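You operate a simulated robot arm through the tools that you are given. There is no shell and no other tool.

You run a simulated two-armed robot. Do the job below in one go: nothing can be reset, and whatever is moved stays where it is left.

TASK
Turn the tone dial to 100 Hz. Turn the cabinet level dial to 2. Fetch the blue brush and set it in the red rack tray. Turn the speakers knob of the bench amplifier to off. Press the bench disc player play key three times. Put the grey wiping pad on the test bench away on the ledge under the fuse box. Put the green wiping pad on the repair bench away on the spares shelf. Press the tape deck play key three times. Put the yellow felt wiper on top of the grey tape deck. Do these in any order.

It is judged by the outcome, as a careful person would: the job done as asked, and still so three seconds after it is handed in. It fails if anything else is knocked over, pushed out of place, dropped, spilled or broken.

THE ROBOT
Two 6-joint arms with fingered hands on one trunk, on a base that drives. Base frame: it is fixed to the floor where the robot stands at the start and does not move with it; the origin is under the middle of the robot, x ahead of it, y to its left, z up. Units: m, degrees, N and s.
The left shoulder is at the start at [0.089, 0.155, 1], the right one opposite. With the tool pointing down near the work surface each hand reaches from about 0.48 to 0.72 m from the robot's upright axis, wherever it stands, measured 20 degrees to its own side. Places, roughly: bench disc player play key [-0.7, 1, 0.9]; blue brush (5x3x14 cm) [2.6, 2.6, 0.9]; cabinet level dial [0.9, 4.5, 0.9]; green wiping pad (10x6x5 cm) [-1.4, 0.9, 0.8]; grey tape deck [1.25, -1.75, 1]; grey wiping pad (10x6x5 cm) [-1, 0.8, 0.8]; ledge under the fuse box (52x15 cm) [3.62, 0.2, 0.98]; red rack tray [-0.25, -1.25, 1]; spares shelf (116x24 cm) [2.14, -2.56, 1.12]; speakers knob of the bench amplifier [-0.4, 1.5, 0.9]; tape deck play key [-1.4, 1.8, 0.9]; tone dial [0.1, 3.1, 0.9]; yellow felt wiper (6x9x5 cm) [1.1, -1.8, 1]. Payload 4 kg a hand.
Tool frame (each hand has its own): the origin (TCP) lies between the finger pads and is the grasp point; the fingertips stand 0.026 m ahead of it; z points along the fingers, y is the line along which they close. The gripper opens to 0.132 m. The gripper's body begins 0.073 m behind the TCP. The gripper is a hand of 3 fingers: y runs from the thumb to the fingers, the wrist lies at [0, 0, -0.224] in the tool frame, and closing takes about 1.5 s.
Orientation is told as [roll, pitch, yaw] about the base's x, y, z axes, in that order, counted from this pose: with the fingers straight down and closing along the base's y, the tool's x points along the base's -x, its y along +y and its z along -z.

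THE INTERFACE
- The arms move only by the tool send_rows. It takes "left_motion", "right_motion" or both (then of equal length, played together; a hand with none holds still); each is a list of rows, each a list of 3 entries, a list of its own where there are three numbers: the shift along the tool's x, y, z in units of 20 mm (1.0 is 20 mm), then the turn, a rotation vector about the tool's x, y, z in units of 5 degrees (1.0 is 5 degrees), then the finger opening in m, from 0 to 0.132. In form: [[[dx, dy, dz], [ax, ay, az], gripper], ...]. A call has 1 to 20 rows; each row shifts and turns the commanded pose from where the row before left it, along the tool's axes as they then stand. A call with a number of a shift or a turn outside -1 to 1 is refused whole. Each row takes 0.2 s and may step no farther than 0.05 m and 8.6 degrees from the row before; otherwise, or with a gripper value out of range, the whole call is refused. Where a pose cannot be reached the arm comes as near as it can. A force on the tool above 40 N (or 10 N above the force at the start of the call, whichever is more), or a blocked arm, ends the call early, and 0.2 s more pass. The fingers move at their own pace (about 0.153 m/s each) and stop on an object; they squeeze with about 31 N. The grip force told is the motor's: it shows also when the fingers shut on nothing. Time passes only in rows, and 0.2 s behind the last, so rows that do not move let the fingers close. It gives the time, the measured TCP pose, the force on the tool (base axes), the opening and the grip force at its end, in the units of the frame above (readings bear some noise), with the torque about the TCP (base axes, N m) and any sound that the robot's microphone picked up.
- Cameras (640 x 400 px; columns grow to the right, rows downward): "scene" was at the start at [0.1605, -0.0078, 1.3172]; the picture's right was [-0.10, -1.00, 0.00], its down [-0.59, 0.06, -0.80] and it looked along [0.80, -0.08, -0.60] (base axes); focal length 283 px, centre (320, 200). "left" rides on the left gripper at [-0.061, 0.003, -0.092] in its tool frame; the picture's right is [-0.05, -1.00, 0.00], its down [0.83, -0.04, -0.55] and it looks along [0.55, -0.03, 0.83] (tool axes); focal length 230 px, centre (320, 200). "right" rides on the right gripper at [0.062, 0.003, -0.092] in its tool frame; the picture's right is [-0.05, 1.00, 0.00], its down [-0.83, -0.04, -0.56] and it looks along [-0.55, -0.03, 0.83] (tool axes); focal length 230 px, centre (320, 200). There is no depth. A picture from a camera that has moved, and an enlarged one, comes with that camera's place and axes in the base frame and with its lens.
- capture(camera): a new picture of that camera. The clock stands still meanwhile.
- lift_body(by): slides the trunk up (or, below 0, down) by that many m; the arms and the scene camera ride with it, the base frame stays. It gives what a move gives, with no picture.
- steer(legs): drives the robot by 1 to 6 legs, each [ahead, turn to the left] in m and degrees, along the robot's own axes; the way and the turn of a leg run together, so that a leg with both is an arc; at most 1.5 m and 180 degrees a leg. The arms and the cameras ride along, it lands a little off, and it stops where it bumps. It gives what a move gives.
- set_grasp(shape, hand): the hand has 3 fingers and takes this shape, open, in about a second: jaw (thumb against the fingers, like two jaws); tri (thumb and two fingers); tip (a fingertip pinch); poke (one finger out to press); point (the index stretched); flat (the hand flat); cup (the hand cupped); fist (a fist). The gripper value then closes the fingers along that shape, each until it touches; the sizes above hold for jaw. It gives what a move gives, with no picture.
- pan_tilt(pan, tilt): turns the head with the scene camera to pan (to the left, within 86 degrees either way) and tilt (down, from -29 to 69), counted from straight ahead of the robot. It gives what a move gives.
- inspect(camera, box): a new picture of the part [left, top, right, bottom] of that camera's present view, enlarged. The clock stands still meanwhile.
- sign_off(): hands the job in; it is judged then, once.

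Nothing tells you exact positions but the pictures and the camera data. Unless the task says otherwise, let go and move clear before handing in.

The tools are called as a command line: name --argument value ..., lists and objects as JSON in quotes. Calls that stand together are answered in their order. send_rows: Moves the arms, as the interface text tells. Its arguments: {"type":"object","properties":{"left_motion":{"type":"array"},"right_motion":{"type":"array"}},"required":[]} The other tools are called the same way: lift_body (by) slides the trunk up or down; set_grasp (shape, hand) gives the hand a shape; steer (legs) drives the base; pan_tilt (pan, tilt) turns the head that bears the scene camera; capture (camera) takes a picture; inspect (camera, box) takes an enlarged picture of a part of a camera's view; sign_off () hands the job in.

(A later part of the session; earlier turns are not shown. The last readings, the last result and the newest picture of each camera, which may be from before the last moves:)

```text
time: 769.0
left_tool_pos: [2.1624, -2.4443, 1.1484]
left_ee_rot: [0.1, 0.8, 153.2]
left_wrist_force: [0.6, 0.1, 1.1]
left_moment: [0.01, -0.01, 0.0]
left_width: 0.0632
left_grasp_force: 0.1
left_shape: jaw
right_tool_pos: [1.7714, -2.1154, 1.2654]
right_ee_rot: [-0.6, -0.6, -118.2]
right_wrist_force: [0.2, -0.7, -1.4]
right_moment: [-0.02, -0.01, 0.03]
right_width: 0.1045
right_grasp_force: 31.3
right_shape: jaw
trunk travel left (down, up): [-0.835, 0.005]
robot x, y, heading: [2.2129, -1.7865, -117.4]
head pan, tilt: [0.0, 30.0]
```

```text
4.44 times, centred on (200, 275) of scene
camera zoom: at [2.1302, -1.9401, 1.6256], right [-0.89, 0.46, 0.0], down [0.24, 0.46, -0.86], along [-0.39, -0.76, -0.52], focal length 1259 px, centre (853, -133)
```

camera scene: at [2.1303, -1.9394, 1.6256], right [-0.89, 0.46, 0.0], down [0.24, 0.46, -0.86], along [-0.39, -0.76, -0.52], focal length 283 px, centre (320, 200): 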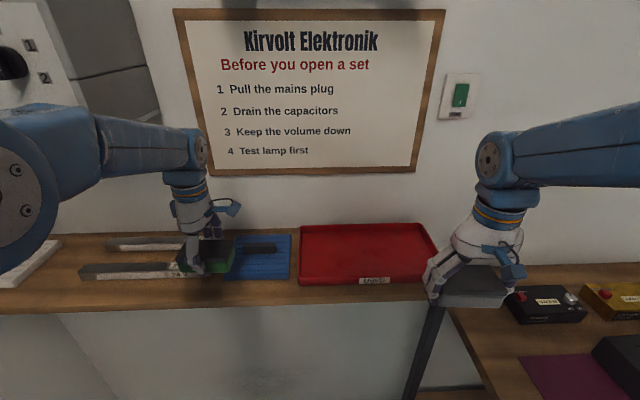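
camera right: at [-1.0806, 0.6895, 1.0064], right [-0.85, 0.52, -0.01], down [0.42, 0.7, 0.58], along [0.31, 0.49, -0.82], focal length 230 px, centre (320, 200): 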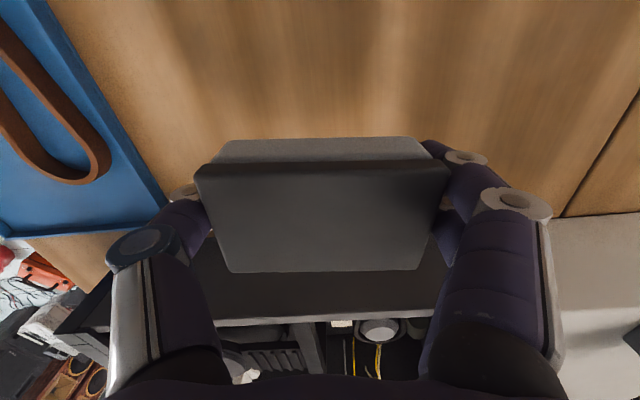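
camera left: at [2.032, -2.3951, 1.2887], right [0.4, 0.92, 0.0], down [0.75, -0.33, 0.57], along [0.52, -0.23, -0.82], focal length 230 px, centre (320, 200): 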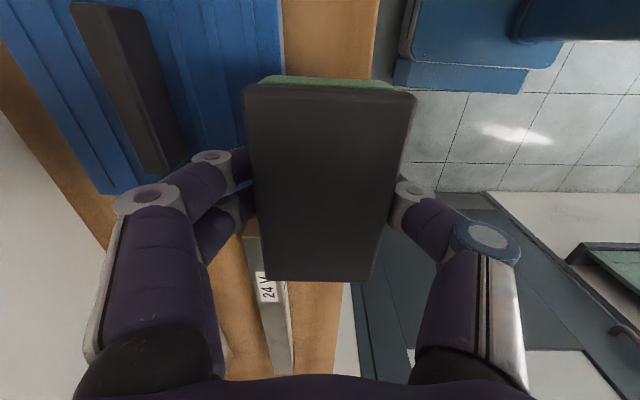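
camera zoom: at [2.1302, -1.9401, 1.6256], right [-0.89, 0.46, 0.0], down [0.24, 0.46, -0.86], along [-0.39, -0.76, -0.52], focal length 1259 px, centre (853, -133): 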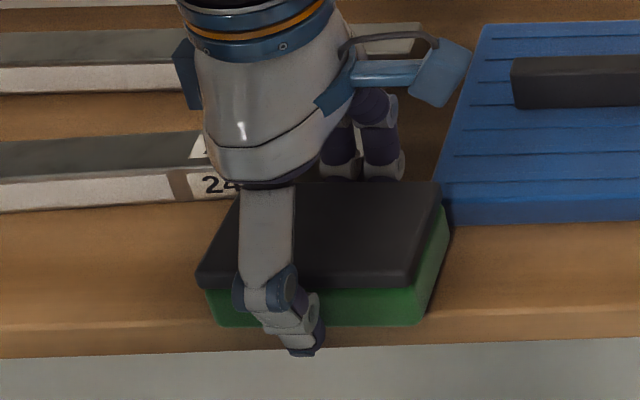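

Released; the 24 V bar got nudged slightly (~1 cm). Lifting straight up carefully.

send_rows --left_motion '[[[0, 0, -0.3], [0, 0, 0], 0.063], [[0, 0, -0.5], [0, 0, 0], 0.063], [[0, 0, -0.7], [0, 0, 0], 0.063], [[0, 0, -0.7], [0, 0, 0], 0.063], [[0, 0, -0.7], [0, 0, 0], 0.063], [[0, 0, -0.7], [0, 0, 0], 0.063], [[0, 0, 0], [0, 0, 0], 0.063]]'

capture --camera "scene"

capture --camera "left"

```text
time: 770.6
left_tool_pos: [2.1637, -2.4444, 1.221]
left_ee_rot: [0.1, 0.8, 153.2]
left_wrist_force: [0.0, 0.2, -0.2]
left_moment: [-0.03, 0.02, -0.03]
left_width: 0.0633
left_grasp_force: 0.1
left_shape: jaw
right_tool_pos: [1.7704, -2.116, 1.2658]
right_ee_rot: [-0.7, -0.6, -118.1]
right_wrist_force: [-0.5, -0.1, 0.3]
right_moment: [0.01, -0.02, 0.0]
right_width: 0.1046
right_grasp_force: 30.9
right_shape: jaw
trunk travel left (down, up): [-0.835, 0.005]
robot x, y, heading: [2.2127, -1.7885, -116.9]
head pan, tilt: [0.0, 30.0]
```

```text
taken
camera scene: at [2.1303, -1.94, 1.6256], right [-0.89, 0.46, 0.0], down [0.24, 0.46, -0.86], along [-0.39, -0.76, -0.52], focal length 283 px, centre (320, 200)
```

scene: 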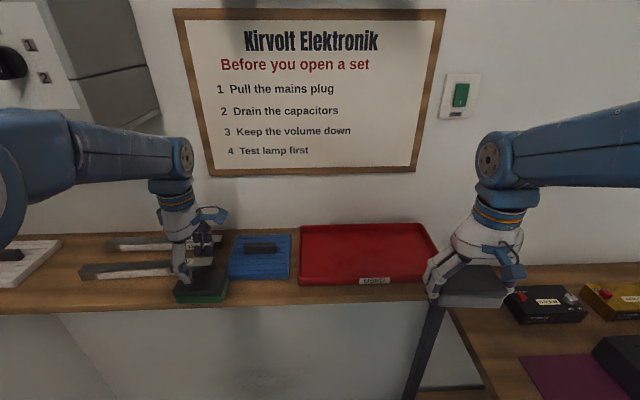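

```text
taken
camera left: at [2.105, -2.4174, 1.3116], right [0.41, 0.91, 0.0], down [0.75, -0.33, 0.57], along [0.52, -0.23, -0.82], focal length 230 px, centre (320, 200)
```

left: 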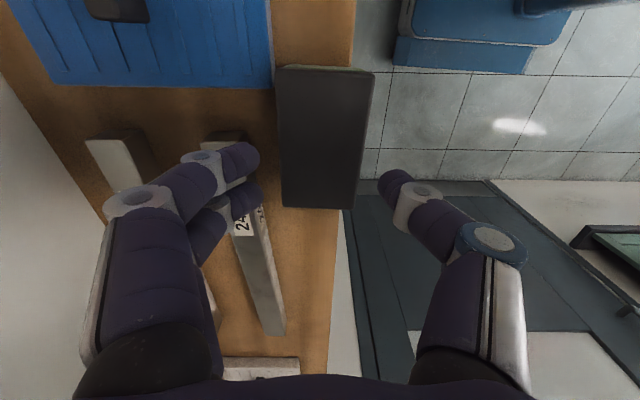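

The green pad rests on the spares shelf. Backing away, restoring the left hand's orientation, and turning toward the fuse-box ledge.

steer --legs '[[-0.22, 0]]'

send_rows --left_motion '[[[0, 0.2, 0.3], [0, 0, -0.95], 0.132], [[0, 0.2, 0.3], [0, 0, -0.95], 0.132], [[0, 0, 0.3], [0, 0, -0.95], 0.132], [[0, 0, 0.3], [0, 0, -0.95], 0.132], [[0, 0, 0], [0, 0, -0.95], 0.132], [[0, 0, 0], [0, 0, -0.95], 0.132], [[0, 0, 0], [0, 0, -0.95], 0.132], [[0, 0, 0], [0, 0, -0.95], 0.132], [[0, 0, 0], [0, 0, -0.95], 0.132], [[0, 0, 0], [0, 0, -0.95], 0.132], [[0, 0, 0], [0, 0, -0.95], 0.132], [[0, 0, 0], [0, 0, -0.95], 0.132], [[0, 0, 0], [0, 0, -0.95], 0.132], [[0, 0, 0], [0, 0, -0.95], 0.132], [[0, 0, 0], [0, 0, -0.95], 0.132], [[0, 0, 0], [0, 0, -0.95], 0.132], [[0, 0, 0], [0, 0, -0.95], 0.132], [[0, 0, 0], [0, 0, -0.95], 0.132], [[0, 0, 0], [0, 0, -0.8], 0.132], [[0, 0, 0], [0, 0, 0], 0.132]]' --right_motion '[[[0, 0, 0.2], [0, 0, 0], 0.065], [[0, 0, 0.2], [0, 0, 0], 0.065], [[-0.2, 0, 0.3], [0, 0.2, 0], 0.065], [[-0.2, 0, 0.3], [0, 0, 0], 0.065], [[-0.2, 0, 0.3], [0, 0, 0], 0.065], [[-0.2, 0, 0.3], [0, 0, 0], 0.065], [[0, 0, 0], [0, 0, 0], 0.065], [[0, 0, 0], [0, 0, 0], 0.065], [[0, 0, 0], [0, 0, 0], 0.065], [[0, 0, 0], [0, 0, 0], 0.065], [[0, 0, 0], [0, 0, 0], 0.065], [[0, 0, 0], [0, 0, 0], 0.065], [[0, 0, 0], [0, 0, 0], 0.065], [[0, 0, 0], [0, 0, 0], 0.065], [[0, 0, 0], [0, 0, 0], 0.065], [[0, 0, 0], [0, 0, 0], 0.065], [[0, 0, 0], [0, 0, 0], 0.065], [[0, 0, 0], [0, 0, 0], 0.065], [[0, 0, 0], [0, 0, 0], 0.065], [[0, 0, 0], [0, 0, 0], 0.065]]'

capture --camera "scene"

```text
time: 772.2
left_tool_pos: [2.2582, -2.2558, 1.2167]
left_ee_rot: [-0.1, 0.9, 153.0]
left_wrist_force: [0.6, -0.4, -0.3]
left_moment: [0.06, -0.01, -0.02]
left_width: 0.0634
left_grasp_force: 0.0
left_shape: jaw
right_tool_pos: [1.8666, -1.9273, 1.2641]
right_ee_rot: [-0.6, -0.2, -118.4]
right_wrist_force: [0.3, 0.4, -0.3]
right_moment: [0.05, -0.03, 0.03]
right_width: 0.1044
right_grasp_force: 30.9
right_shape: jaw
trunk travel left (down, up): [-0.835, 0.005]
robot x, y, heading: [2.31, -1.5948, -117.4]
head pan, tilt: [0.0, 30.0]
```

```text
time: 776.5
left_tool_pos: [2.2672, -2.2398, 1.207]
left_ee_rot: [0.8, -1.1, -117.6]
left_wrist_force: [0.3, 0.0, 0.4]
left_moment: [0.0, 0.03, -0.01]
left_width: 0.1322
left_grasp_force: 0.2
left_shape: jaw
right_tool_pos: [1.8715, -1.9168, 1.2431]
right_ee_rot: [-0.6, -0.6, -118.2]
right_wrist_force: [0.4, -0.2, -0.5]
right_moment: [-0.03, -0.04, 0.03]
right_width: 0.1047
right_grasp_force: 30.8
right_shape: jaw
trunk travel left (down, up): [-0.835, 0.005]
robot x, y, heading: [2.3074, -1.5938, -117.2]
head pan, tilt: [0.0, 30.0]
```

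```text
taken
camera scene: at [2.2293, -1.7464, 1.6256], right [-0.89, 0.46, 0.0], down [0.24, 0.46, -0.86], along [-0.39, -0.76, -0.52], focal length 283 px, centre (320, 200)
```

scene: 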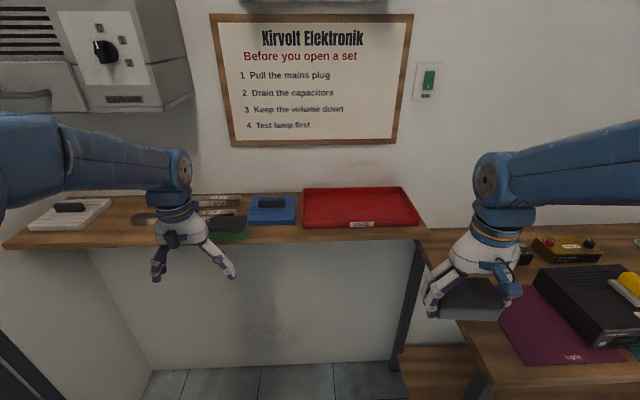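

Now turning around to face the other side (+u) for the ledge.

steer --legs '[[0, 30], [0, 30], [0, 30]]'

send_rows --left_motion '[[[-0.5, 0, 0], [0, 0, 0], 0.132], [[-0.5, 0, 0], [0, 0, 0], 0.132], [[-0.5, 0, 0], [0, 0, 0], 0.132]]' --right_motion '[[[-0.5, 0, 0.2], [0, 0.1, 0], 0.065], [[-0.5, 0, 0.2], [0, 0.1, 0], 0.065], [[-0.5, 0, 0.2], [0, 0, 0], 0.065]]'

steer --legs '[[0, 30], [0, 30], [0, 30]]'

pan_tilt --pan 0 --tilt 30

capture --camera "scene"

```text
time: 781.5
left_tool_pos: [2.9553, -1.6464, 1.207]
left_ee_rot: [1.0, -1.0, -28.2]
left_wrist_force: [-0.1, 0.3, -0.2]
left_moment: [0.0, -0.04, 0.0]
left_width: 0.1318
left_grasp_force: 0.0
left_shape: jaw
right_tool_pos: [2.628, -2.0378, 1.242]
right_ee_rot: [-0.6, -0.6, -28.8]
right_wrist_force: [-1.0, -0.4, 0.0]
right_moment: [0.02, 0.0, 0.02]
right_width: 0.1045
right_grasp_force: 31.3
right_shape: jaw
trunk travel left (down, up): [-0.835, 0.005]
robot x, y, heading: [2.3052, -1.6055, -27.9]
head pan, tilt: [0.0, 30.0]
```

```text
time: 782.3
left_tool_pos: [2.9649, -1.6492, 1.2163]
left_ee_rot: [0.7, -2.1, -28.3]
left_wrist_force: [0.2, -0.6, -1.4]
left_moment: [-0.03, -0.01, 0.02]
left_width: 0.1319
left_grasp_force: 0.1
left_shape: jaw
right_tool_pos: [2.637, -2.0413, 1.2399]
right_ee_rot: [-0.7, -0.6, -28.8]
right_wrist_force: [-0.4, -0.3, -0.5]
right_moment: [-0.01, 0.06, -0.03]
right_width: 0.1044
right_grasp_force: 30.9
right_shape: jaw
trunk travel left (down, up): [-0.835, 0.005]
robot x, y, heading: [2.3022, -1.6058, -27.9]
head pan, tilt: [0.0, 30.0]
```

```text
time: 787.4
left_tool_pos: [2.3551, -0.947, 1.2181]
left_ee_rot: [0.8, -2.1, 61.4]
left_wrist_force: [-0.5, -0.5, -0.2]
left_moment: [-0.01, 0.01, 0.01]
left_width: 0.1318
left_grasp_force: 0.0
left_shape: jaw
right_tool_pos: [2.7447, -1.277, 1.2381]
right_ee_rot: [-0.5, -0.6, 60.8]
right_wrist_force: [0.4, -0.3, -0.1]
right_moment: [0.02, 0.02, 0.02]
right_width: 0.1043
right_grasp_force: 31.1
right_shape: jaw
trunk travel left (down, up): [-0.835, 0.005]
robot x, y, heading: [2.3171, -1.6115, 61.3]
head pan, tilt: [0.0, 30.0]
```

```text
time: 788.0
left_tool_pos: [2.3502, -0.9635, 1.2269]
left_ee_rot: [1.0, -3.0, 61.2]
left_wrist_force: [0.3, -0.1, -0.4]
left_moment: [-0.01, 0.01, 0.02]
left_width: 0.132
left_grasp_force: 0.0
left_shape: jaw
right_tool_pos: [2.7381, -1.2941, 1.2449]
right_ee_rot: [-0.4, -1.4, 60.8]
right_wrist_force: [0.4, 0.5, -0.1]
right_moment: [-0.07, 0.03, -0.03]
right_width: 0.1038
right_grasp_force: 30.8
right_shape: jaw
trunk travel left (down, up): [-0.835, 0.005]
robot x, y, heading: [2.3178, -1.6126, 61.8]
head pan, tilt: [0.0, 30.0]
```

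```text
taken
camera scene: at [2.4023, -1.4562, 1.6249], right [0.88, -0.48, 0.0], down [-0.25, -0.46, -0.85], along [0.41, 0.75, -0.52], focal length 283 px, centre (320, 200)
```

scene: 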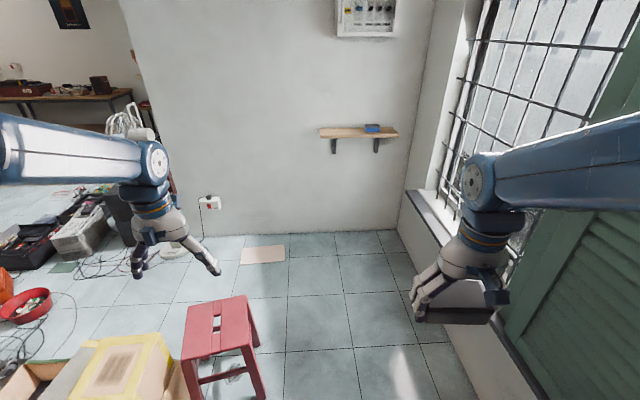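

The ledge is straight ahead on the far wall. There's a ~0.7 m corridor between the stool and the window sill; I'll pass through it slightly to the right.

send_rows --right_motion '[[[-0.5, 0, 0], [0, 0.1, 0], 0.065], [[-0.5, 0, 0], [0, 0.1, 0], 0.065], [[-0.5, 0, 0], [0, 0, 0], 0.065], [[-0.5, 0, 0], [0, 0, 0], 0.065], [[0, 0, 0], [0, 0, 0], 0.065]]' --left_motion '[[[0, -0.3, 0], [0, 0.2, 0], 0.132], [[0, -0.3, 0], [0, 0.2, 0], 0.132], [[0, -0.3, 0], [0, 0, 0], 0.132], [[0, 0, 0], [0, 0, 0], 0.132], [[0, 0, 0], [0, 0, 0], 0.132]]'

steer --legs '[[0, -8], [0.6, 0]]'

capture --camera "scene"

capture --camera "left"

```text
time: 789.2
left_tool_pos: [2.3608, -0.9741, 1.227]
left_ee_rot: [0.8, -1.0, 61.3]
left_wrist_force: [0.7, 0.1, 0.1]
left_moment: [0.02, 0.01, 0.02]
left_width: 0.1321
left_grasp_force: 0.1
left_shape: jaw
right_tool_pos: [2.7542, -1.2612, 1.2482]
right_ee_rot: [-0.5, -0.7, 60.7]
right_wrist_force: [0.2, 0.2, -0.3]
right_moment: [-0.03, 0.02, 0.0]
right_width: 0.1039
right_grasp_force: 30.9
right_shape: jaw
trunk travel left (down, up): [-0.835, 0.005]
robot x, y, heading: [2.3156, -1.6131, 61.8]
head pan, tilt: [0.0, 30.0]
```

```text
time: 793.3
left_tool_pos: [2.8086, -0.5046, 1.2287]
left_ee_rot: [0.8, -1.1, 53.1]
left_wrist_force: [-1.0, -0.8, 0.7]
left_moment: [-0.02, -0.02, 0.0]
left_width: 0.1321
left_grasp_force: 0.1
left_shape: jaw
right_tool_pos: [3.1553, -0.8451, 1.2488]
right_ee_rot: [-0.6, -0.7, 52.5]
right_wrist_force: [-0.2, -0.9, 0.2]
right_moment: [-0.02, 0.02, -0.01]
right_width: 0.1039
right_grasp_force: 30.7
right_shape: jaw
trunk travel left (down, up): [-0.835, 0.005]
robot x, y, heading: [2.6798, -1.1277, 53.4]
head pan, tilt: [0.0, 30.0]
```

```text
taken
camera scene: at [2.7741, -0.9907, 1.6259], right [0.8, -0.6, 0.0], down [-0.31, -0.41, -0.86], along [0.51, 0.69, -0.52], focal length 283 px, centre (320, 200)
```

scene: 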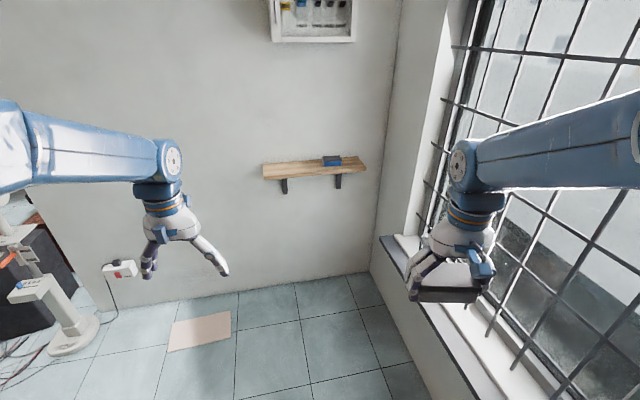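

```text
taken
camera left: at [2.8422, -0.4549, 1.3215], right [0.83, -0.56, -0.01], down [-0.46, -0.7, 0.54], along [-0.31, -0.44, -0.84], focal length 230 px, centre (320, 200)
```

left: 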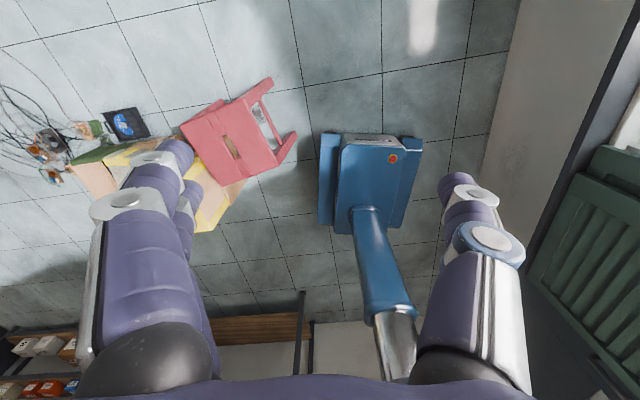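

Clearance to the stool is fine. Straightening to heading 62° and continuing toward the ledge.

steer --legs '[[0.3, 0], [0, 8]]'

steer --legs '[[0.5, 0]]'

lift_body --by -0.12

capture --camera "scene"

```text
time: 796.0
left_tool_pos: [2.8901, -0.2691, 1.2386]
left_ee_rot: [0.7, -2.3, 61.1]
left_wrist_force: [-1.0, -0.4, 1.1]
left_moment: [-0.05, 0.02, -0.03]
left_width: 0.1321
left_grasp_force: 0.0
left_shape: jaw
right_tool_pos: [3.281, -0.559, 1.2578]
right_ee_rot: [-0.5, -1.8, 60.5]
right_wrist_force: [0.2, 0.2, -0.2]
right_moment: [-0.01, -0.02, -0.01]
right_width: 0.104
right_grasp_force: 30.8
right_shape: jaw
trunk travel left (down, up): [-0.835, 0.005]
robot x, y, heading: [2.8566, -0.8824, 61.4]
head pan, tilt: [0.0, 30.0]
```

```text
time: 798.9
left_tool_pos: [3.1206, 0.1529, 1.2474]
left_ee_rot: [0.8, -3.3, 60.8]
left_wrist_force: [-0.5, -0.3, 0.4]
left_moment: [-0.01, 0.01, 0.02]
left_width: 0.132
left_grasp_force: 0.0
left_shape: jaw
right_tool_pos: [3.5111, -0.1387, 1.2561]
right_ee_rot: [-0.5, -1.4, 60.3]
right_wrist_force: [0.0, -0.1, 0.3]
right_moment: [-0.05, -0.02, 0.0]
right_width: 0.1039
right_grasp_force: 31.3
right_shape: jaw
trunk travel left (down, up): [-0.835, 0.005]
robot x, y, heading: [3.0967, -0.4438, 61.5]
head pan, tilt: [0.0, 30.0]
```

```text
time: 800.4
left_tool_pos: [3.1109, 0.1343, 1.1372]
left_ee_rot: [0.9, -4.2, 61.0]
left_wrist_force: [-1.1, 0.8, -0.8]
left_moment: [-0.01, -0.02, -0.01]
left_width: 0.1321
left_grasp_force: 0.0
left_shape: jaw
right_tool_pos: [3.4986, -0.1597, 1.1176]
right_ee_rot: [-0.6, 2.2, 60.3]
right_wrist_force: [0.2, -0.2, -0.6]
right_moment: [0.0, 0.02, 0.0]
right_width: 0.104
right_grasp_force: 30.6
right_shape: jaw
trunk travel left (down, up): [-0.715, 0.125]
robot x, y, heading: [3.0956, -0.4468, 61.2]
head pan, tilt: [0.0, 30.0]
```

```text
taken
camera scene: at [3.1736, -0.2967, 1.5058], right [0.88, -0.48, 0.0], down [-0.25, -0.45, -0.86], along [0.41, 0.75, -0.52], focal length 283 px, centre (320, 200)
```

scene: 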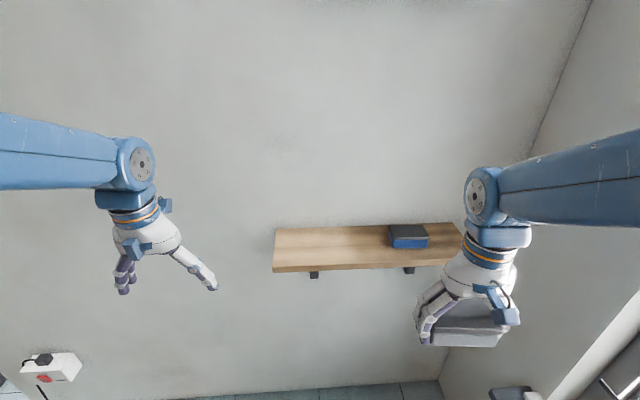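

The ledge has a blue pad on its right part; the left part is free. Driving 0.2 m closer, then moving the grey pad over the free part.

send_rows --right_motion '[[[-0.4, 0.5, -0.4], [0, -0.2, 0], 0.065], [[-0.4, 0.5, -0.4], [0, -0.2, 0], 0.065], [[-0.4, 0.5, 0], [0, 0, 0], 0.065], [[-0.4, 0.5, 0], [0, 0, 0], 0.065], [[-0.4, 0.5, 0], [0, 0, 0], 0.065], [[0, 0.5, 0], [0, 0, 0], 0.065], [[0, 0, 0], [0, 0, 0], 0.065]]'

steer --legs '[[0.2, 0]]'

send_rows --right_motion '[[[0, 0, 0], [0, 0, 0], 0.065], [[0, 0, 0], [0, 0, 0], 0.065]]'

capture --camera "scene"

capture --camera "right"

```text
time: 802.0
left_tool_pos: [3.1094, 0.1353, 1.1358]
left_ee_rot: [0.8, -4.2, 60.9]
left_wrist_force: [-0.2, -1.1, 0.9]
left_moment: [0.04, 0.03, 0.02]
left_width: 0.1322
left_grasp_force: 0.1
left_shape: jaw
right_tool_pos: [3.4733, -0.0835, 1.1578]
right_ee_rot: [-0.5, -4.5, 60.3]
right_wrist_force: [0.3, 0.0, -0.5]
right_moment: [-0.02, -0.03, 0.01]
right_width: 0.1039
right_grasp_force: 31.3
right_shape: jaw
right hand out of reach, approached as far as the arm can: row 1
trunk travel left (down, up): [-0.715, 0.125]
robot x, y, heading: [3.0956, -0.4432, 61.3]
head pan, tilt: [0.0, 30.0]
```

```text
time: 803.6
left_tool_pos: [3.207, 0.3114, 1.1374]
left_ee_rot: [0.7, -4.3, 60.8]
left_wrist_force: [-0.6, -0.1, 0.9]
left_moment: [0.03, -0.02, 0.0]
left_width: 0.1319
left_grasp_force: 0.1
left_shape: jaw
right_tool_pos: [3.5704, 0.0932, 1.1587]
right_ee_rot: [-0.7, -4.5, 60.2]
right_wrist_force: [-0.3, 0.3, -0.3]
right_moment: [0.0, -0.03, 0.02]
right_width: 0.1041
right_grasp_force: 31.5
right_shape: jaw
trunk travel left (down, up): [-0.715, 0.125]
robot x, y, heading: [3.1934, -0.2667, 61.3]
head pan, tilt: [0.0, 30.0]
```

```text
time: 804.2
left_tool_pos: [3.2007, 0.2972, 1.1434]
left_ee_rot: [0.7, -5.3, 60.8]
left_wrist_force: [-0.8, 0.3, -0.3]
left_moment: [0.02, -0.02, 0.0]
left_width: 0.1322
left_grasp_force: 0.0
left_shape: jaw
right_tool_pos: [3.5632, 0.0774, 1.1443]
right_ee_rot: [-0.6, -2.4, 60.1]
right_wrist_force: [0.1, 0.5, -0.4]
right_moment: [-0.07, 0.03, 0.03]
right_width: 0.1041
right_grasp_force: 31.4
right_shape: jaw
trunk travel left (down, up): [-0.715, 0.125]
robot x, y, heading: [3.193, -0.2665, 61.2]
head pan, tilt: [0.0, 30.0]
```

```text
taken
camera scene: at [3.2726, -0.116, 1.5053], right [0.88, -0.48, 0.0], down [-0.25, -0.45, -0.86], along [0.41, 0.75, -0.52], focal length 283 px, centre (320, 200)
```

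scene: 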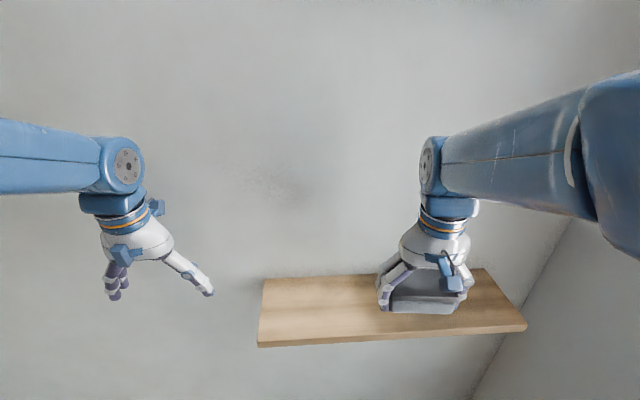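

```text
taken
camera right: at [3.5276, 0.0233, 1.2336], right [-0.84, 0.54, -0.01], down [0.43, 0.68, 0.59], along [0.33, 0.49, -0.81], focal length 230 px, centre (320, 200)
```

right: 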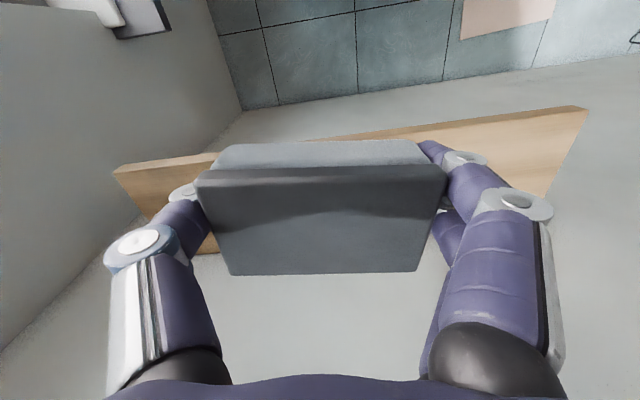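

Moving the grey pad left over the free part of the ledge, then forward (keeping the hand's front box off the wall).

send_rows --right_motion '[[[-0.2, 0.7, 0], [0, 0.2, 0], 0.065], [[-0.2, 0.7, 0], [0, 0.2, 0], 0.065], [[-0.2, 0.7, 0], [0, 0, 0], 0.065], [[-0.3, 0.7, 0], [0, 0, 0], 0.065], [[-0.4, 0.7, 0], [0, 0, 0], 0.065], [[-0.4, 0.7, 0], [0, 0, 0], 0.065], [[-0.5, 0.7, 0], [0, 0, 0], 0.065], [[-0.5, 0.7, 0], [0, 0, 0], 0.065], [[-0.5, 0.5, 0], [0, 0, 0], 0.065], [[0, 0, 0], [0, 0, 0], 0.065]]'

capture --camera "scene"

capture --camera "right"

```text
time: 806.4
left_tool_pos: [3.1986, 0.2952, 1.1439]
left_ee_rot: [0.9, -5.4, 60.8]
left_wrist_force: [-0.7, 0.4, 0.4]
left_moment: [0.03, 0.03, 0.0]
left_width: 0.132
left_grasp_force: 0.1
left_shape: jaw
right_tool_pos: [3.5194, 0.1938, 1.1915]
right_ee_rot: [3.2, -4.0, 58.3]
right_wrist_force: [0.6, -0.7, -0.5]
right_moment: [0.01, 0.01, 0.0]
right_width: 0.1039
right_grasp_force: 30.6
right_shape: jaw
right hand out of reach, approached as far as the arm can: row 6, 7, 8
trunk travel left (down, up): [-0.715, 0.125]
robot x, y, heading: [3.1931, -0.2677, 61.1]
head pan, tilt: [0.0, 30.0]
```

```text
taken
camera scene: at [3.2711, -0.1181, 1.5056], right [0.88, -0.48, 0.0], down [-0.25, -0.45, -0.86], along [0.41, 0.75, -0.52], focal length 283 px, centre (320, 200)
```

scene: 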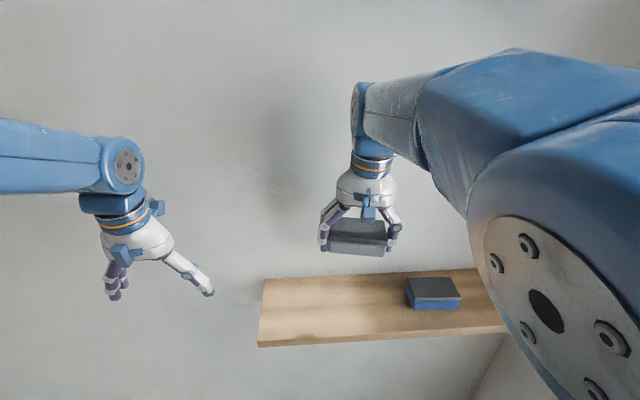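

```text
taken
camera right: at [3.4861, 0.1355, 1.2781], right [-0.82, 0.56, 0.06], down [0.48, 0.63, 0.61], along [0.31, 0.53, -0.79], focal length 230 px, centre (320, 200)
```

right: 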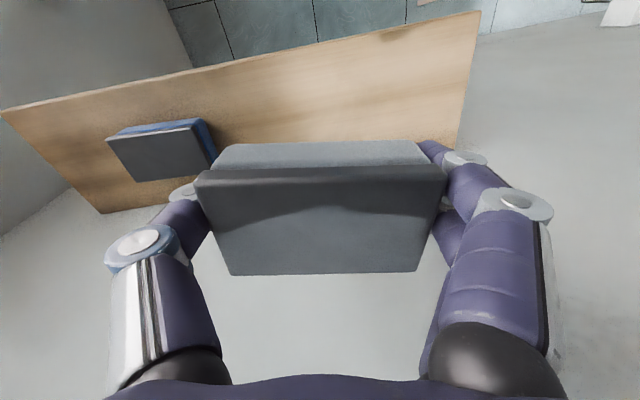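

Over the free part now. Lowering gradually with a small shift left.

send_rows --right_motion '[[[0, 0.2, 0.5], [0.1, 0.2, 0], 0.065], [[0, 0.2, 0.5], [0.1, 0.2, 0], 0.065], [[0, 0.2, 0.6], [0.1, 0, 0], 0.065], [[0, 0.2, 0.6], [0, 0, 0], 0.065], [[0, 0.2, 0.6], [0, 0, 0], 0.065], [[0, 0, 0.6], [0, 0, 0], 0.065], [[0, 0, 0], [0, 0, 0], 0.065]]'

capture --camera "scene"

capture --camera "right"

```text
time: 808.2
left_tool_pos: [3.1883, 0.2743, 1.1336]
left_ee_rot: [0.9, -3.3, 60.8]
left_wrist_force: [-0.1, 0.2, 0.2]
left_moment: [0.01, 0.0, -0.01]
left_width: 0.1322
left_grasp_force: 0.0
left_shape: jaw
right_tool_pos: [3.5315, 0.1912, 1.147]
right_ee_rot: [3.7, -3.4, 56.4]
right_wrist_force: [-0.8, 0.0, -0.4]
right_moment: [0.01, 0.01, 0.02]
right_width: 0.1039
right_grasp_force: 30.9
right_shape: jaw
right hand out of reach, approached as far as the arm can: row 1, 2, 3, 4, 5
trunk travel left (down, up): [-0.715, 0.125]
robot x, y, heading: [3.1931, -0.2683, 61.5]
head pan, tilt: [0.0, 30.0]
stopped in row 7 (right hand): the arm was blocked; the commanded pose is now the measured one
```

```text
taken
camera scene: at [3.2699, -0.1206, 1.506], right [0.88, -0.48, 0.0], down [-0.25, -0.45, -0.86], along [0.41, 0.75, -0.51], focal length 283 px, centre (320, 200)
```

scene: 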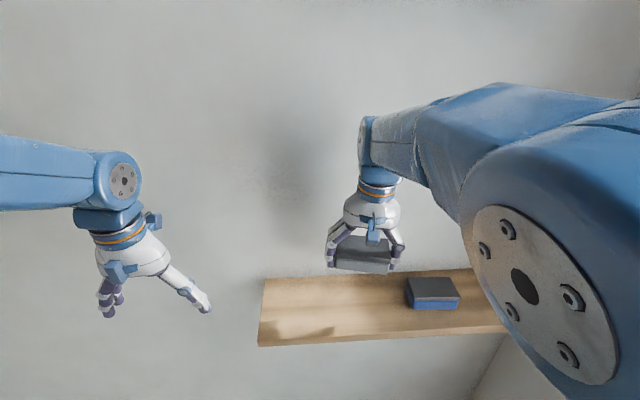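

```text
taken
camera right: at [3.4981, 0.1337, 1.2349], right [-0.8, 0.59, 0.07], down [0.51, 0.62, 0.6], along [0.31, 0.52, -0.8], focal length 230 px, centre (320, 200)
```

right: 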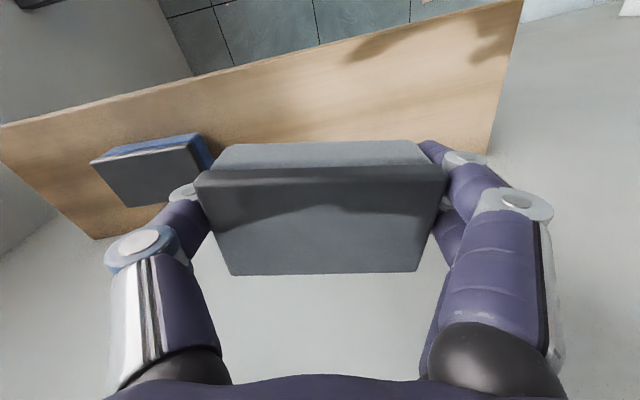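

The right arm is at an awkward reach; I'll lower the trunk instead to bring the pad down (2 cm clearance to the blue pad).

lift_body --by -0.08

capture --camera "right"

inspect --camera "scene" --box '[240, 180, 500, 340]'

```text
time: 809.4
left_tool_pos: [3.1894, 0.2761, 1.0565]
left_ee_rot: [0.8, -3.7, 60.7]
left_wrist_force: [-0.1, 0.1, 0.3]
left_moment: [-0.04, -0.02, -0.01]
left_width: 0.1317
left_grasp_force: 0.1
left_shape: jaw
right_tool_pos: [3.5322, 0.1931, 1.0673]
right_ee_rot: [3.6, -3.4, 56.5]
right_wrist_force: [-0.4, -0.1, -0.3]
right_moment: [0.0, -0.01, -0.01]
right_width: 0.1041
right_grasp_force: 30.7
right_shape: jaw
trunk travel left (down, up): [-0.635, 0.205]
robot x, y, heading: [3.1909, -0.2644, 61.3]
head pan, tilt: [0.0, 30.0]
```

```text
taken
camera right: at [3.4985, 0.1362, 1.1552], right [-0.81, 0.59, 0.07], down [0.5, 0.62, 0.6], along [0.31, 0.52, -0.8], focal length 230 px, centre (320, 200)
```

right: 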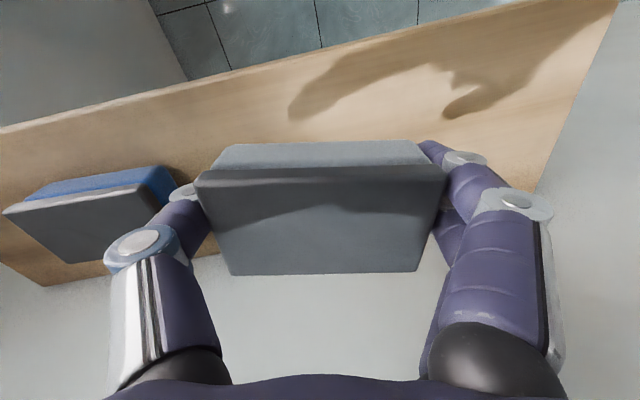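

```text
2.46 times, centred on (370, 260) of scene
camera zoom: at [3.2701, -0.1199, 1.4258], right [0.88, -0.48, 0.0], down [-0.25, -0.45, -0.86], along [0.41, 0.75, -0.52], focal length 697 px, centre (197, 52)
```

zoom: 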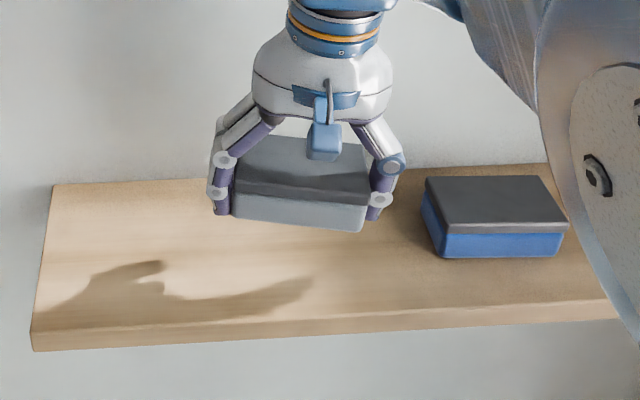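

Good placement. Lowering the trunk in small steps until touch-down.

lift_body --by -0.03

lift_body --by -0.006

inspect --camera "scene" --box '[240, 160, 500, 320]'

```text
time: 810.1
left_tool_pos: [3.1894, 0.2748, 1.0276]
left_ee_rot: [0.8, -3.8, 60.7]
left_wrist_force: [0.5, -0.2, -0.4]
left_moment: [0.01, 0.01, 0.0]
left_width: 0.1318
left_grasp_force: 0.1
left_shape: jaw
right_tool_pos: [3.532, 0.1911, 1.0368]
right_ee_rot: [3.5, -3.3, 56.6]
right_wrist_force: [1.1, -0.2, 0.1]
right_moment: [-0.01, -0.01, 0.01]
right_width: 0.1042
right_grasp_force: 31.2
right_shape: jaw
trunk travel left (down, up): [-0.605, 0.235]
robot x, y, heading: [3.1925, -0.2663, 61.4]
head pan, tilt: [0.0, 30.0]
```

```text
time: 810.7
left_tool_pos: [3.1886, 0.2762, 1.0211]
left_ee_rot: [0.9, -3.9, 60.7]
left_wrist_force: [0.5, 0.2, 0.6]
left_moment: [-0.01, 0.0, 0.0]
left_width: 0.1319
left_grasp_force: 0.0
left_shape: jaw
right_tool_pos: [3.5326, 0.1925, 1.0298]
right_ee_rot: [3.6, -3.3, 56.6]
right_wrist_force: [0.5, 0.1, -0.8]
right_moment: [0.01, -0.01, 0.01]
right_width: 0.1039
right_grasp_force: 30.8
right_shape: jaw
trunk travel left (down, up): [-0.599, 0.241]
robot x, y, heading: [3.1931, -0.268, 61.3]
head pan, tilt: [0.0, 30.0]
```

```text
2.46 times, centred on (370, 240) of scene
camera zoom: at [3.2702, -0.1199, 1.3896], right [0.88, -0.48, 0.0], down [-0.25, -0.45, -0.86], along [0.41, 0.75, -0.52], focal length 697 px, centre (197, 102)
```

zoom: 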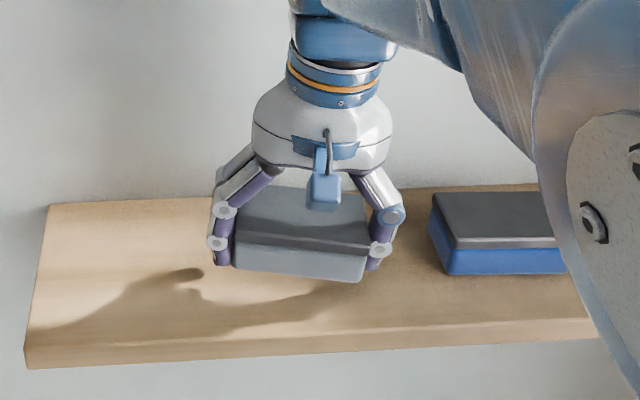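

lift_body --by -0.006

lift_body --by -0.006

inspect --camera "scene" --box '[300, 190, 420, 290]'

```text
time: 811.2
left_tool_pos: [3.189, 0.2766, 1.0146]
left_ee_rot: [0.7, -3.8, 60.8]
left_wrist_force: [-0.1, -0.8, 0.1]
left_moment: [0.04, -0.04, -0.03]
left_width: 0.132
left_grasp_force: 0.0
left_shape: jaw
right_tool_pos: [3.532, 0.1942, 1.0243]
right_ee_rot: [3.7, -3.2, 56.6]
right_wrist_force: [-0.1, -0.4, -0.2]
right_moment: [0.0, -0.02, 0.01]
right_width: 0.1041
right_grasp_force: 31.3
right_shape: jaw
trunk travel left (down, up): [-0.593, 0.247]
robot x, y, heading: [3.1941, -0.265, 61.5]
head pan, tilt: [0.0, 30.0]
```

```text
time: 811.8
left_tool_pos: [3.1894, 0.2762, 1.0079]
left_ee_rot: [0.9, -3.9, 60.8]
left_wrist_force: [-0.1, 0.5, 0.4]
left_moment: [0.01, 0.0, 0.03]
left_width: 0.1322
left_grasp_force: 0.2
left_shape: jaw
right_tool_pos: [3.5328, 0.1934, 1.0177]
right_ee_rot: [3.6, -3.1, 56.6]
right_wrist_force: [0.2, -0.8, -0.6]
right_moment: [0.0, -0.01, 0.02]
right_width: 0.1042
right_grasp_force: 31.2
right_shape: jaw
trunk travel left (down, up): [-0.587, 0.253]
robot x, y, heading: [3.1938, -0.271, 61.1]
head pan, tilt: [0.0, 30.0]
```

```text
4.00 times, centred on (360, 240) of scene
camera zoom: at [3.2701, -0.12, 1.3776], right [0.88, -0.48, 0.0], down [-0.25, -0.45, -0.86], along [0.41, 0.75, -0.52], focal length 1133 px, centre (160, 40)
```

zoom: 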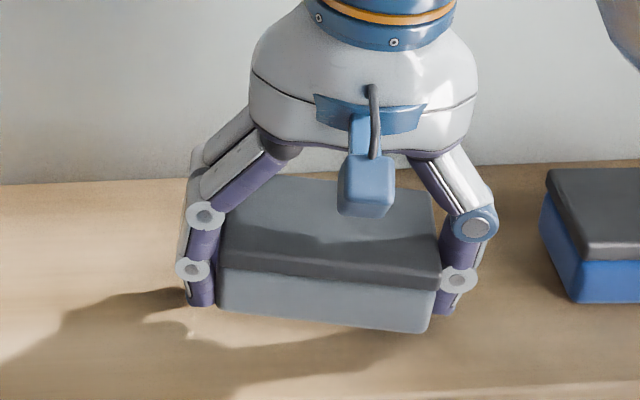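

lift_body --by -0.005

lift_body --by -0.005

lift_body --by -0.005

```text
time: 812.3
left_tool_pos: [3.1882, 0.276, 1.0038]
left_ee_rot: [0.7, -3.9, 60.8]
left_wrist_force: [-0.6, -0.7, 0.1]
left_moment: [-0.03, -0.02, 0.02]
left_width: 0.1321
left_grasp_force: 0.1
left_shape: jaw
right_tool_pos: [3.5336, 0.193, 1.014]
right_ee_rot: [3.7, -3.2, 56.7]
right_wrist_force: [0.7, 0.1, -0.1]
right_moment: [0.0, -0.06, 0.0]
right_width: 0.1038
right_grasp_force: 31.6
right_shape: jaw
trunk travel left (down, up): [-0.582, 0.258]
robot x, y, heading: [3.1901, -0.269, 61.5]
head pan, tilt: [0.0, 30.0]
```

```text
time: 812.9
left_tool_pos: [3.1887, 0.2759, 1.0001]
left_ee_rot: [0.9, -4.1, 60.7]
left_wrist_force: [-0.5, 0.4, -0.5]
left_moment: [0.01, 0.0, 0.04]
left_width: 0.1318
left_grasp_force: 0.1
left_shape: jaw
right_tool_pos: [3.5315, 0.1942, 1.0105]
right_ee_rot: [3.6, -3.6, 56.6]
right_wrist_force: [2.0, 3.7, 20.0]
right_moment: [-0.66, -1.02, 0.19]
right_width: 0.103
right_grasp_force: 30.2
right_shape: jaw
trunk travel left (down, up): [-0.577, 0.263]
robot x, y, heading: [3.1903, -0.2665, 61.4]
head pan, tilt: [0.0, 30.0]
```

```text
time: 813.3
left_tool_pos: [3.1795, 0.2564, 0.9759]
left_ee_rot: [0.7, -0.7, 60.7]
left_wrist_force: [-0.2, -0.3, 0.3]
left_moment: [0.01, -0.04, 0.01]
left_width: 0.1319
left_grasp_force: 0.0
left_shape: jaw
right_tool_pos: [3.5263, 0.1785, 1.0189]
right_ee_rot: [4.2, -4.9, 56.3]
right_wrist_force: [-0.2, -0.1, 0.3]
right_moment: [-0.01, -0.02, 0.02]
right_width: 0.1023
right_grasp_force: 30.7
right_shape: jaw
trunk travel left (down, up): [-0.574, 0.266]
robot x, y, heading: [3.1954, -0.2683, 61.5]
head pan, tilt: [0.0, 30.0]
stopped: the force on the tool passed its limit at 44 N (the readings are from after the stop); the commanded pose is now the measured one
```

Contact came first at the pad's right end because of a 4° tilt, and a force stop lifted it ~8 mm. Leveling the hand and lowering gently again.

send_rows --right_motion '[[[0, 0, 0], [0.4, 0.45, 0], 0.065], [[0, 0, 0], [0.4, 0.45, 0], 0.065], [[0, 0, 0], [0, 0, 0], 0.065]]'

inspect --camera "scene" --box '[300, 190, 420, 290]'

```text
time: 814.1
left_tool_pos: [3.1799, 0.2587, 0.9772]
left_ee_rot: [0.8, -0.8, 60.8]
left_wrist_force: [0.8, 1.2, 0.5]
left_moment: [0.02, 0.04, 0.01]
left_width: 0.1319
left_grasp_force: 0.0
left_shape: jaw
right_tool_pos: [3.5299, 0.1793, 1.0248]
right_ee_rot: [0.8, -0.7, 56.2]
right_wrist_force: [0.3, 0.1, -0.1]
right_moment: [-0.01, -0.02, 0.01]
right_width: 0.1022
right_grasp_force: 31.0
right_shape: jaw
trunk travel left (down, up): [-0.574, 0.266]
robot x, y, heading: [3.1941, -0.2656, 61.5]
head pan, tilt: [0.0, 30.0]
```

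```text
4.00 times, centred on (360, 240) of scene
camera zoom: at [3.2698, -0.1204, 1.3648], right [0.88, -0.48, 0.0], down [-0.25, -0.45, -0.86], along [0.41, 0.75, -0.52], focal length 1133 px, centre (160, 40)
```

zoom: 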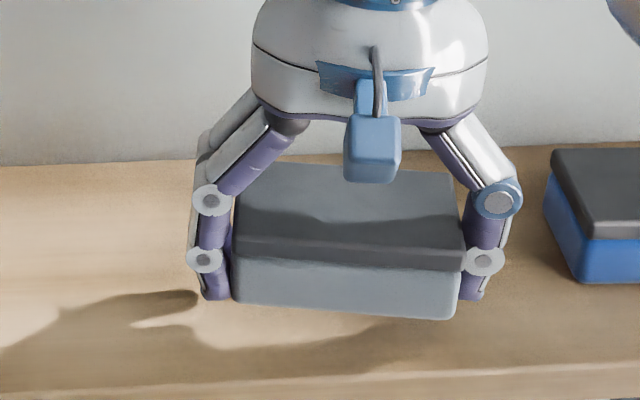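

send_rows --right_motion '[[[0, 0, 0.15], [0, 0, 0], 0.065], [[0, 0, 0.15], [0, 0, 0], 0.065], [[0, 0, 0.15], [0, 0, 0], 0.065], [[0, 0, 0], [0, 0, 0], 0.065]]'

send_rows --right_motion '[[[0, 0, 0.1], [0, 0, 0], 0.065], [[0, 0, 0.1], [0, 0, 0], 0.065], [[0, 0, 0], [0, 0, 0], 0.065]]'

```text
time: 815.1
left_tool_pos: [3.1792, 0.2584, 0.9779]
left_ee_rot: [0.8, -0.8, 60.7]
left_wrist_force: [0.4, -0.3, 0.2]
left_moment: [0.02, -0.03, -0.03]
left_width: 0.1319
left_grasp_force: 0.0
left_shape: jaw
right_tool_pos: [3.5295, 0.1796, 1.0149]
right_ee_rot: [1.0, -0.5, 56.0]
right_wrist_force: [-0.8, 0.1, 0.0]
right_moment: [0.04, 0.0, 0.02]
right_width: 0.1022
right_grasp_force: 30.8
right_shape: jaw
trunk travel left (down, up): [-0.574, 0.266]
robot x, y, heading: [3.1949, -0.2666, 61.4]
head pan, tilt: [0.0, 30.0]
```

```text
time: 815.9
left_tool_pos: [3.1804, 0.259, 0.9779]
left_ee_rot: [0.8, -0.8, 60.8]
left_wrist_force: [-0.2, 0.4, 0.5]
left_moment: [0.03, -0.01, 0.0]
left_width: 0.1317
left_grasp_force: 0.2
left_shape: jaw
right_tool_pos: [3.5305, 0.1795, 1.0114]
right_ee_rot: [1.3, -0.5, 56.0]
right_wrist_force: [0.3, -0.2, -0.4]
right_moment: [0.01, -0.02, 0.02]
right_width: 0.1022
right_grasp_force: 30.5
right_shape: jaw
trunk travel left (down, up): [-0.574, 0.266]
robot x, y, heading: [3.1925, -0.2638, 61.3]
head pan, tilt: [0.0, 30.0]
```

send_rows --right_motion '[[[0, 0, 0.1], [0, 0, 0], 0.065], [[0, 0, 0.1], [0, 0, 0], 0.065], [[0, 0, 0], [0, 0, 0], 0.065]]'

send_rows --right_motion '[[[0, 0, 0.1], [0, 0, 0], 0.065], [[0, 0, 0], [0, 0, 0], 0.065]]'

```text
time: 816.7
left_tool_pos: [3.1798, 0.2573, 0.979]
left_ee_rot: [0.9, -1.0, 60.6]
left_wrist_force: [1.0, 0.3, -0.3]
left_moment: [-0.02, -0.01, 0.0]
left_width: 0.1321
left_grasp_force: 0.1
left_shape: jaw
right_tool_pos: [3.5302, 0.18, 1.0074]
right_ee_rot: [1.4, -0.6, 56.0]
right_wrist_force: [1.0, 2.9, 8.6]
right_moment: [-0.29, -0.43, 0.13]
right_width: 0.102
right_grasp_force: 31.7
right_shape: jaw
trunk travel left (down, up): [-0.574, 0.266]
robot x, y, heading: [3.194, -0.2688, 61.0]
head pan, tilt: [0.0, 30.0]
```

```text
time: 817.3
left_tool_pos: [3.1792, 0.2569, 0.9795]
left_ee_rot: [0.8, -0.8, 60.7]
left_wrist_force: [0.1, -1.0, 0.1]
left_moment: [0.01, -0.05, -0.01]
left_width: 0.1322
left_grasp_force: 0.1
left_shape: jaw
right_tool_pos: [3.5299, 0.1795, 1.0079]
right_ee_rot: [1.4, -0.7, 56.0]
right_wrist_force: [4.8, 7.3, 26.8]
right_moment: [-0.85, -1.5, 0.53]
right_width: 0.1018
right_grasp_force: 30.7
right_shape: jaw
trunk travel left (down, up): [-0.574, 0.266]
robot x, y, heading: [3.1914, -0.2667, 61.4]
head pan, tilt: [0.0, 30.0]
```

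Firm contact. Releasing slowly.

send_rows --right_motion '[[[0, 0, -0.05], [0, 0, 0], 0.1], [[0, 0, 0], [0, 0, 0], 0.106], [[0, 0, 0], [0, 0, 0], 0.112], [[0, 0, 0], [0, 0, 0], 0.118], [[0, 0, 0], [0, 0, 0], 0.122], [[0, 0, 0], [0, 0, 0], 0.124], [[0, 0, 0], [0, 0, 0], 0.124]]'

inspect --camera "scene" --box '[260, 160, 460, 310]'

capture --camera "right"

```text
time: 818.9
left_tool_pos: [3.1797, 0.2583, 0.9783]
left_ee_rot: [0.7, -0.8, 60.7]
left_wrist_force: [0.3, -0.1, -0.4]
left_moment: [0.02, 0.01, -0.01]
left_width: 0.1318
left_grasp_force: 0.1
left_shape: jaw
right_tool_pos: [3.5306, 0.1793, 1.0066]
right_ee_rot: [1.4, -0.4, 55.9]
right_wrist_force: [-2.3, -1.3, 5.2]
right_moment: [-0.24, -0.24, -0.15]
right_width: 0.1239
right_grasp_force: 0.0
right_shape: jaw
trunk travel left (down, up): [-0.574, 0.266]
robot x, y, heading: [3.1891, -0.2658, 61.3]
head pan, tilt: [0.0, 30.0]
```

```text
2.67 times, centred on (360, 235) of scene
camera zoom: at [3.269, -0.1209, 1.3649], right [0.88, -0.48, 0.0], down [-0.25, -0.45, -0.86], along [0.41, 0.75, -0.52], focal length 755 px, centre (213, 107)
```

zoom: 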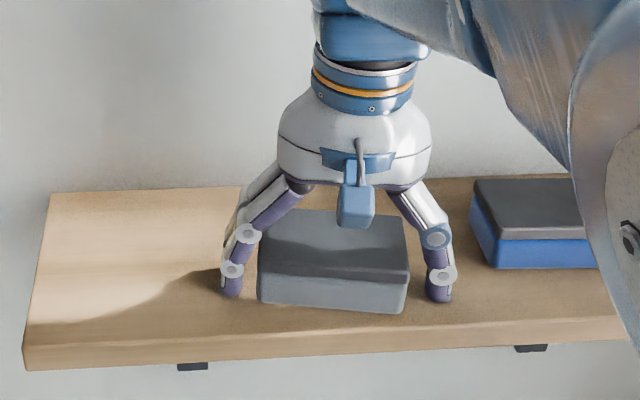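

```text
taken
camera right: at [3.496, 0.1288, 1.0968], right [-0.8, 0.6, 0.02], down [0.51, 0.65, 0.56], along [0.32, 0.46, -0.83], focal length 230 px, centre (320, 200)
```

right: 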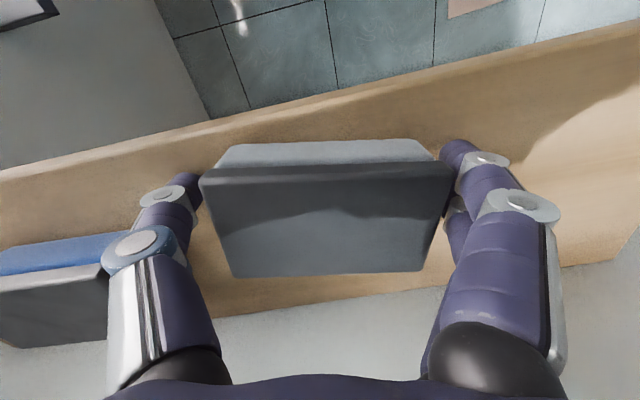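

Released; the pad sits flat on the ledge. Raising the hand straight up with the trunk.

lift_body --by 0.03

lift_body --by 0.09

capture --camera "scene"

```text
time: 819.6
left_tool_pos: [3.18, 0.2591, 1.0083]
left_ee_rot: [0.8, -0.7, 60.8]
left_wrist_force: [0.2, -0.1, -0.4]
left_moment: [-0.01, 0.01, 0.01]
left_width: 0.1321
left_grasp_force: 0.1
left_shape: jaw
right_tool_pos: [3.5316, 0.1798, 1.034]
right_ee_rot: [1.4, -0.2, 56.0]
right_wrist_force: [-0.3, 0.1, 0.1]
right_moment: [-0.01, -0.02, -0.04]
right_width: 0.1238
right_grasp_force: 0.0
right_shape: jaw
trunk travel left (down, up): [-0.604, 0.236]
robot x, y, heading: [3.1864, -0.2662, 61.3]
head pan, tilt: [0.0, 30.0]
```

```text
time: 820.9
left_tool_pos: [3.18, 0.258, 1.0967]
left_ee_rot: [0.7, -0.6, 60.8]
left_wrist_force: [0.1, 0.0, -0.5]
left_moment: [0.0, 0.0, -0.02]
left_width: 0.1321
left_grasp_force: 0.1
left_shape: jaw
right_tool_pos: [3.5324, 0.1802, 1.1249]
right_ee_rot: [1.5, -0.2, 55.9]
right_wrist_force: [-0.7, 0.1, -0.6]
right_moment: [0.01, -0.03, 0.02]
right_width: 0.1242
right_grasp_force: 0.0
right_shape: jaw
trunk travel left (down, up): [-0.694, 0.146]
robot x, y, heading: [3.1913, -0.2665, 61.1]
head pan, tilt: [0.0, 30.0]
```

```text
taken
camera scene: at [3.271, -0.118, 1.4848], right [0.88, -0.48, 0.0], down [-0.25, -0.45, -0.86], along [0.41, 0.75, -0.52], focal length 283 px, centre (320, 200)
```

scene: 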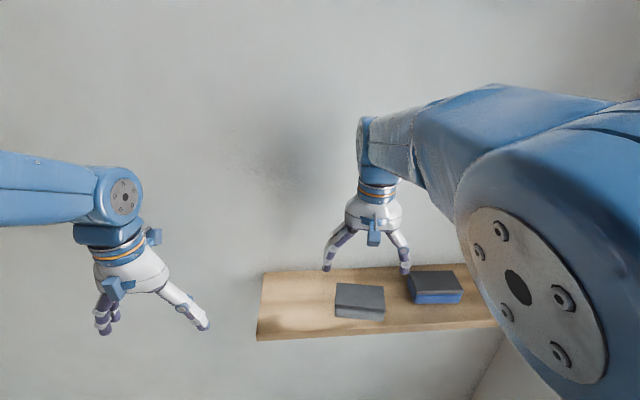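

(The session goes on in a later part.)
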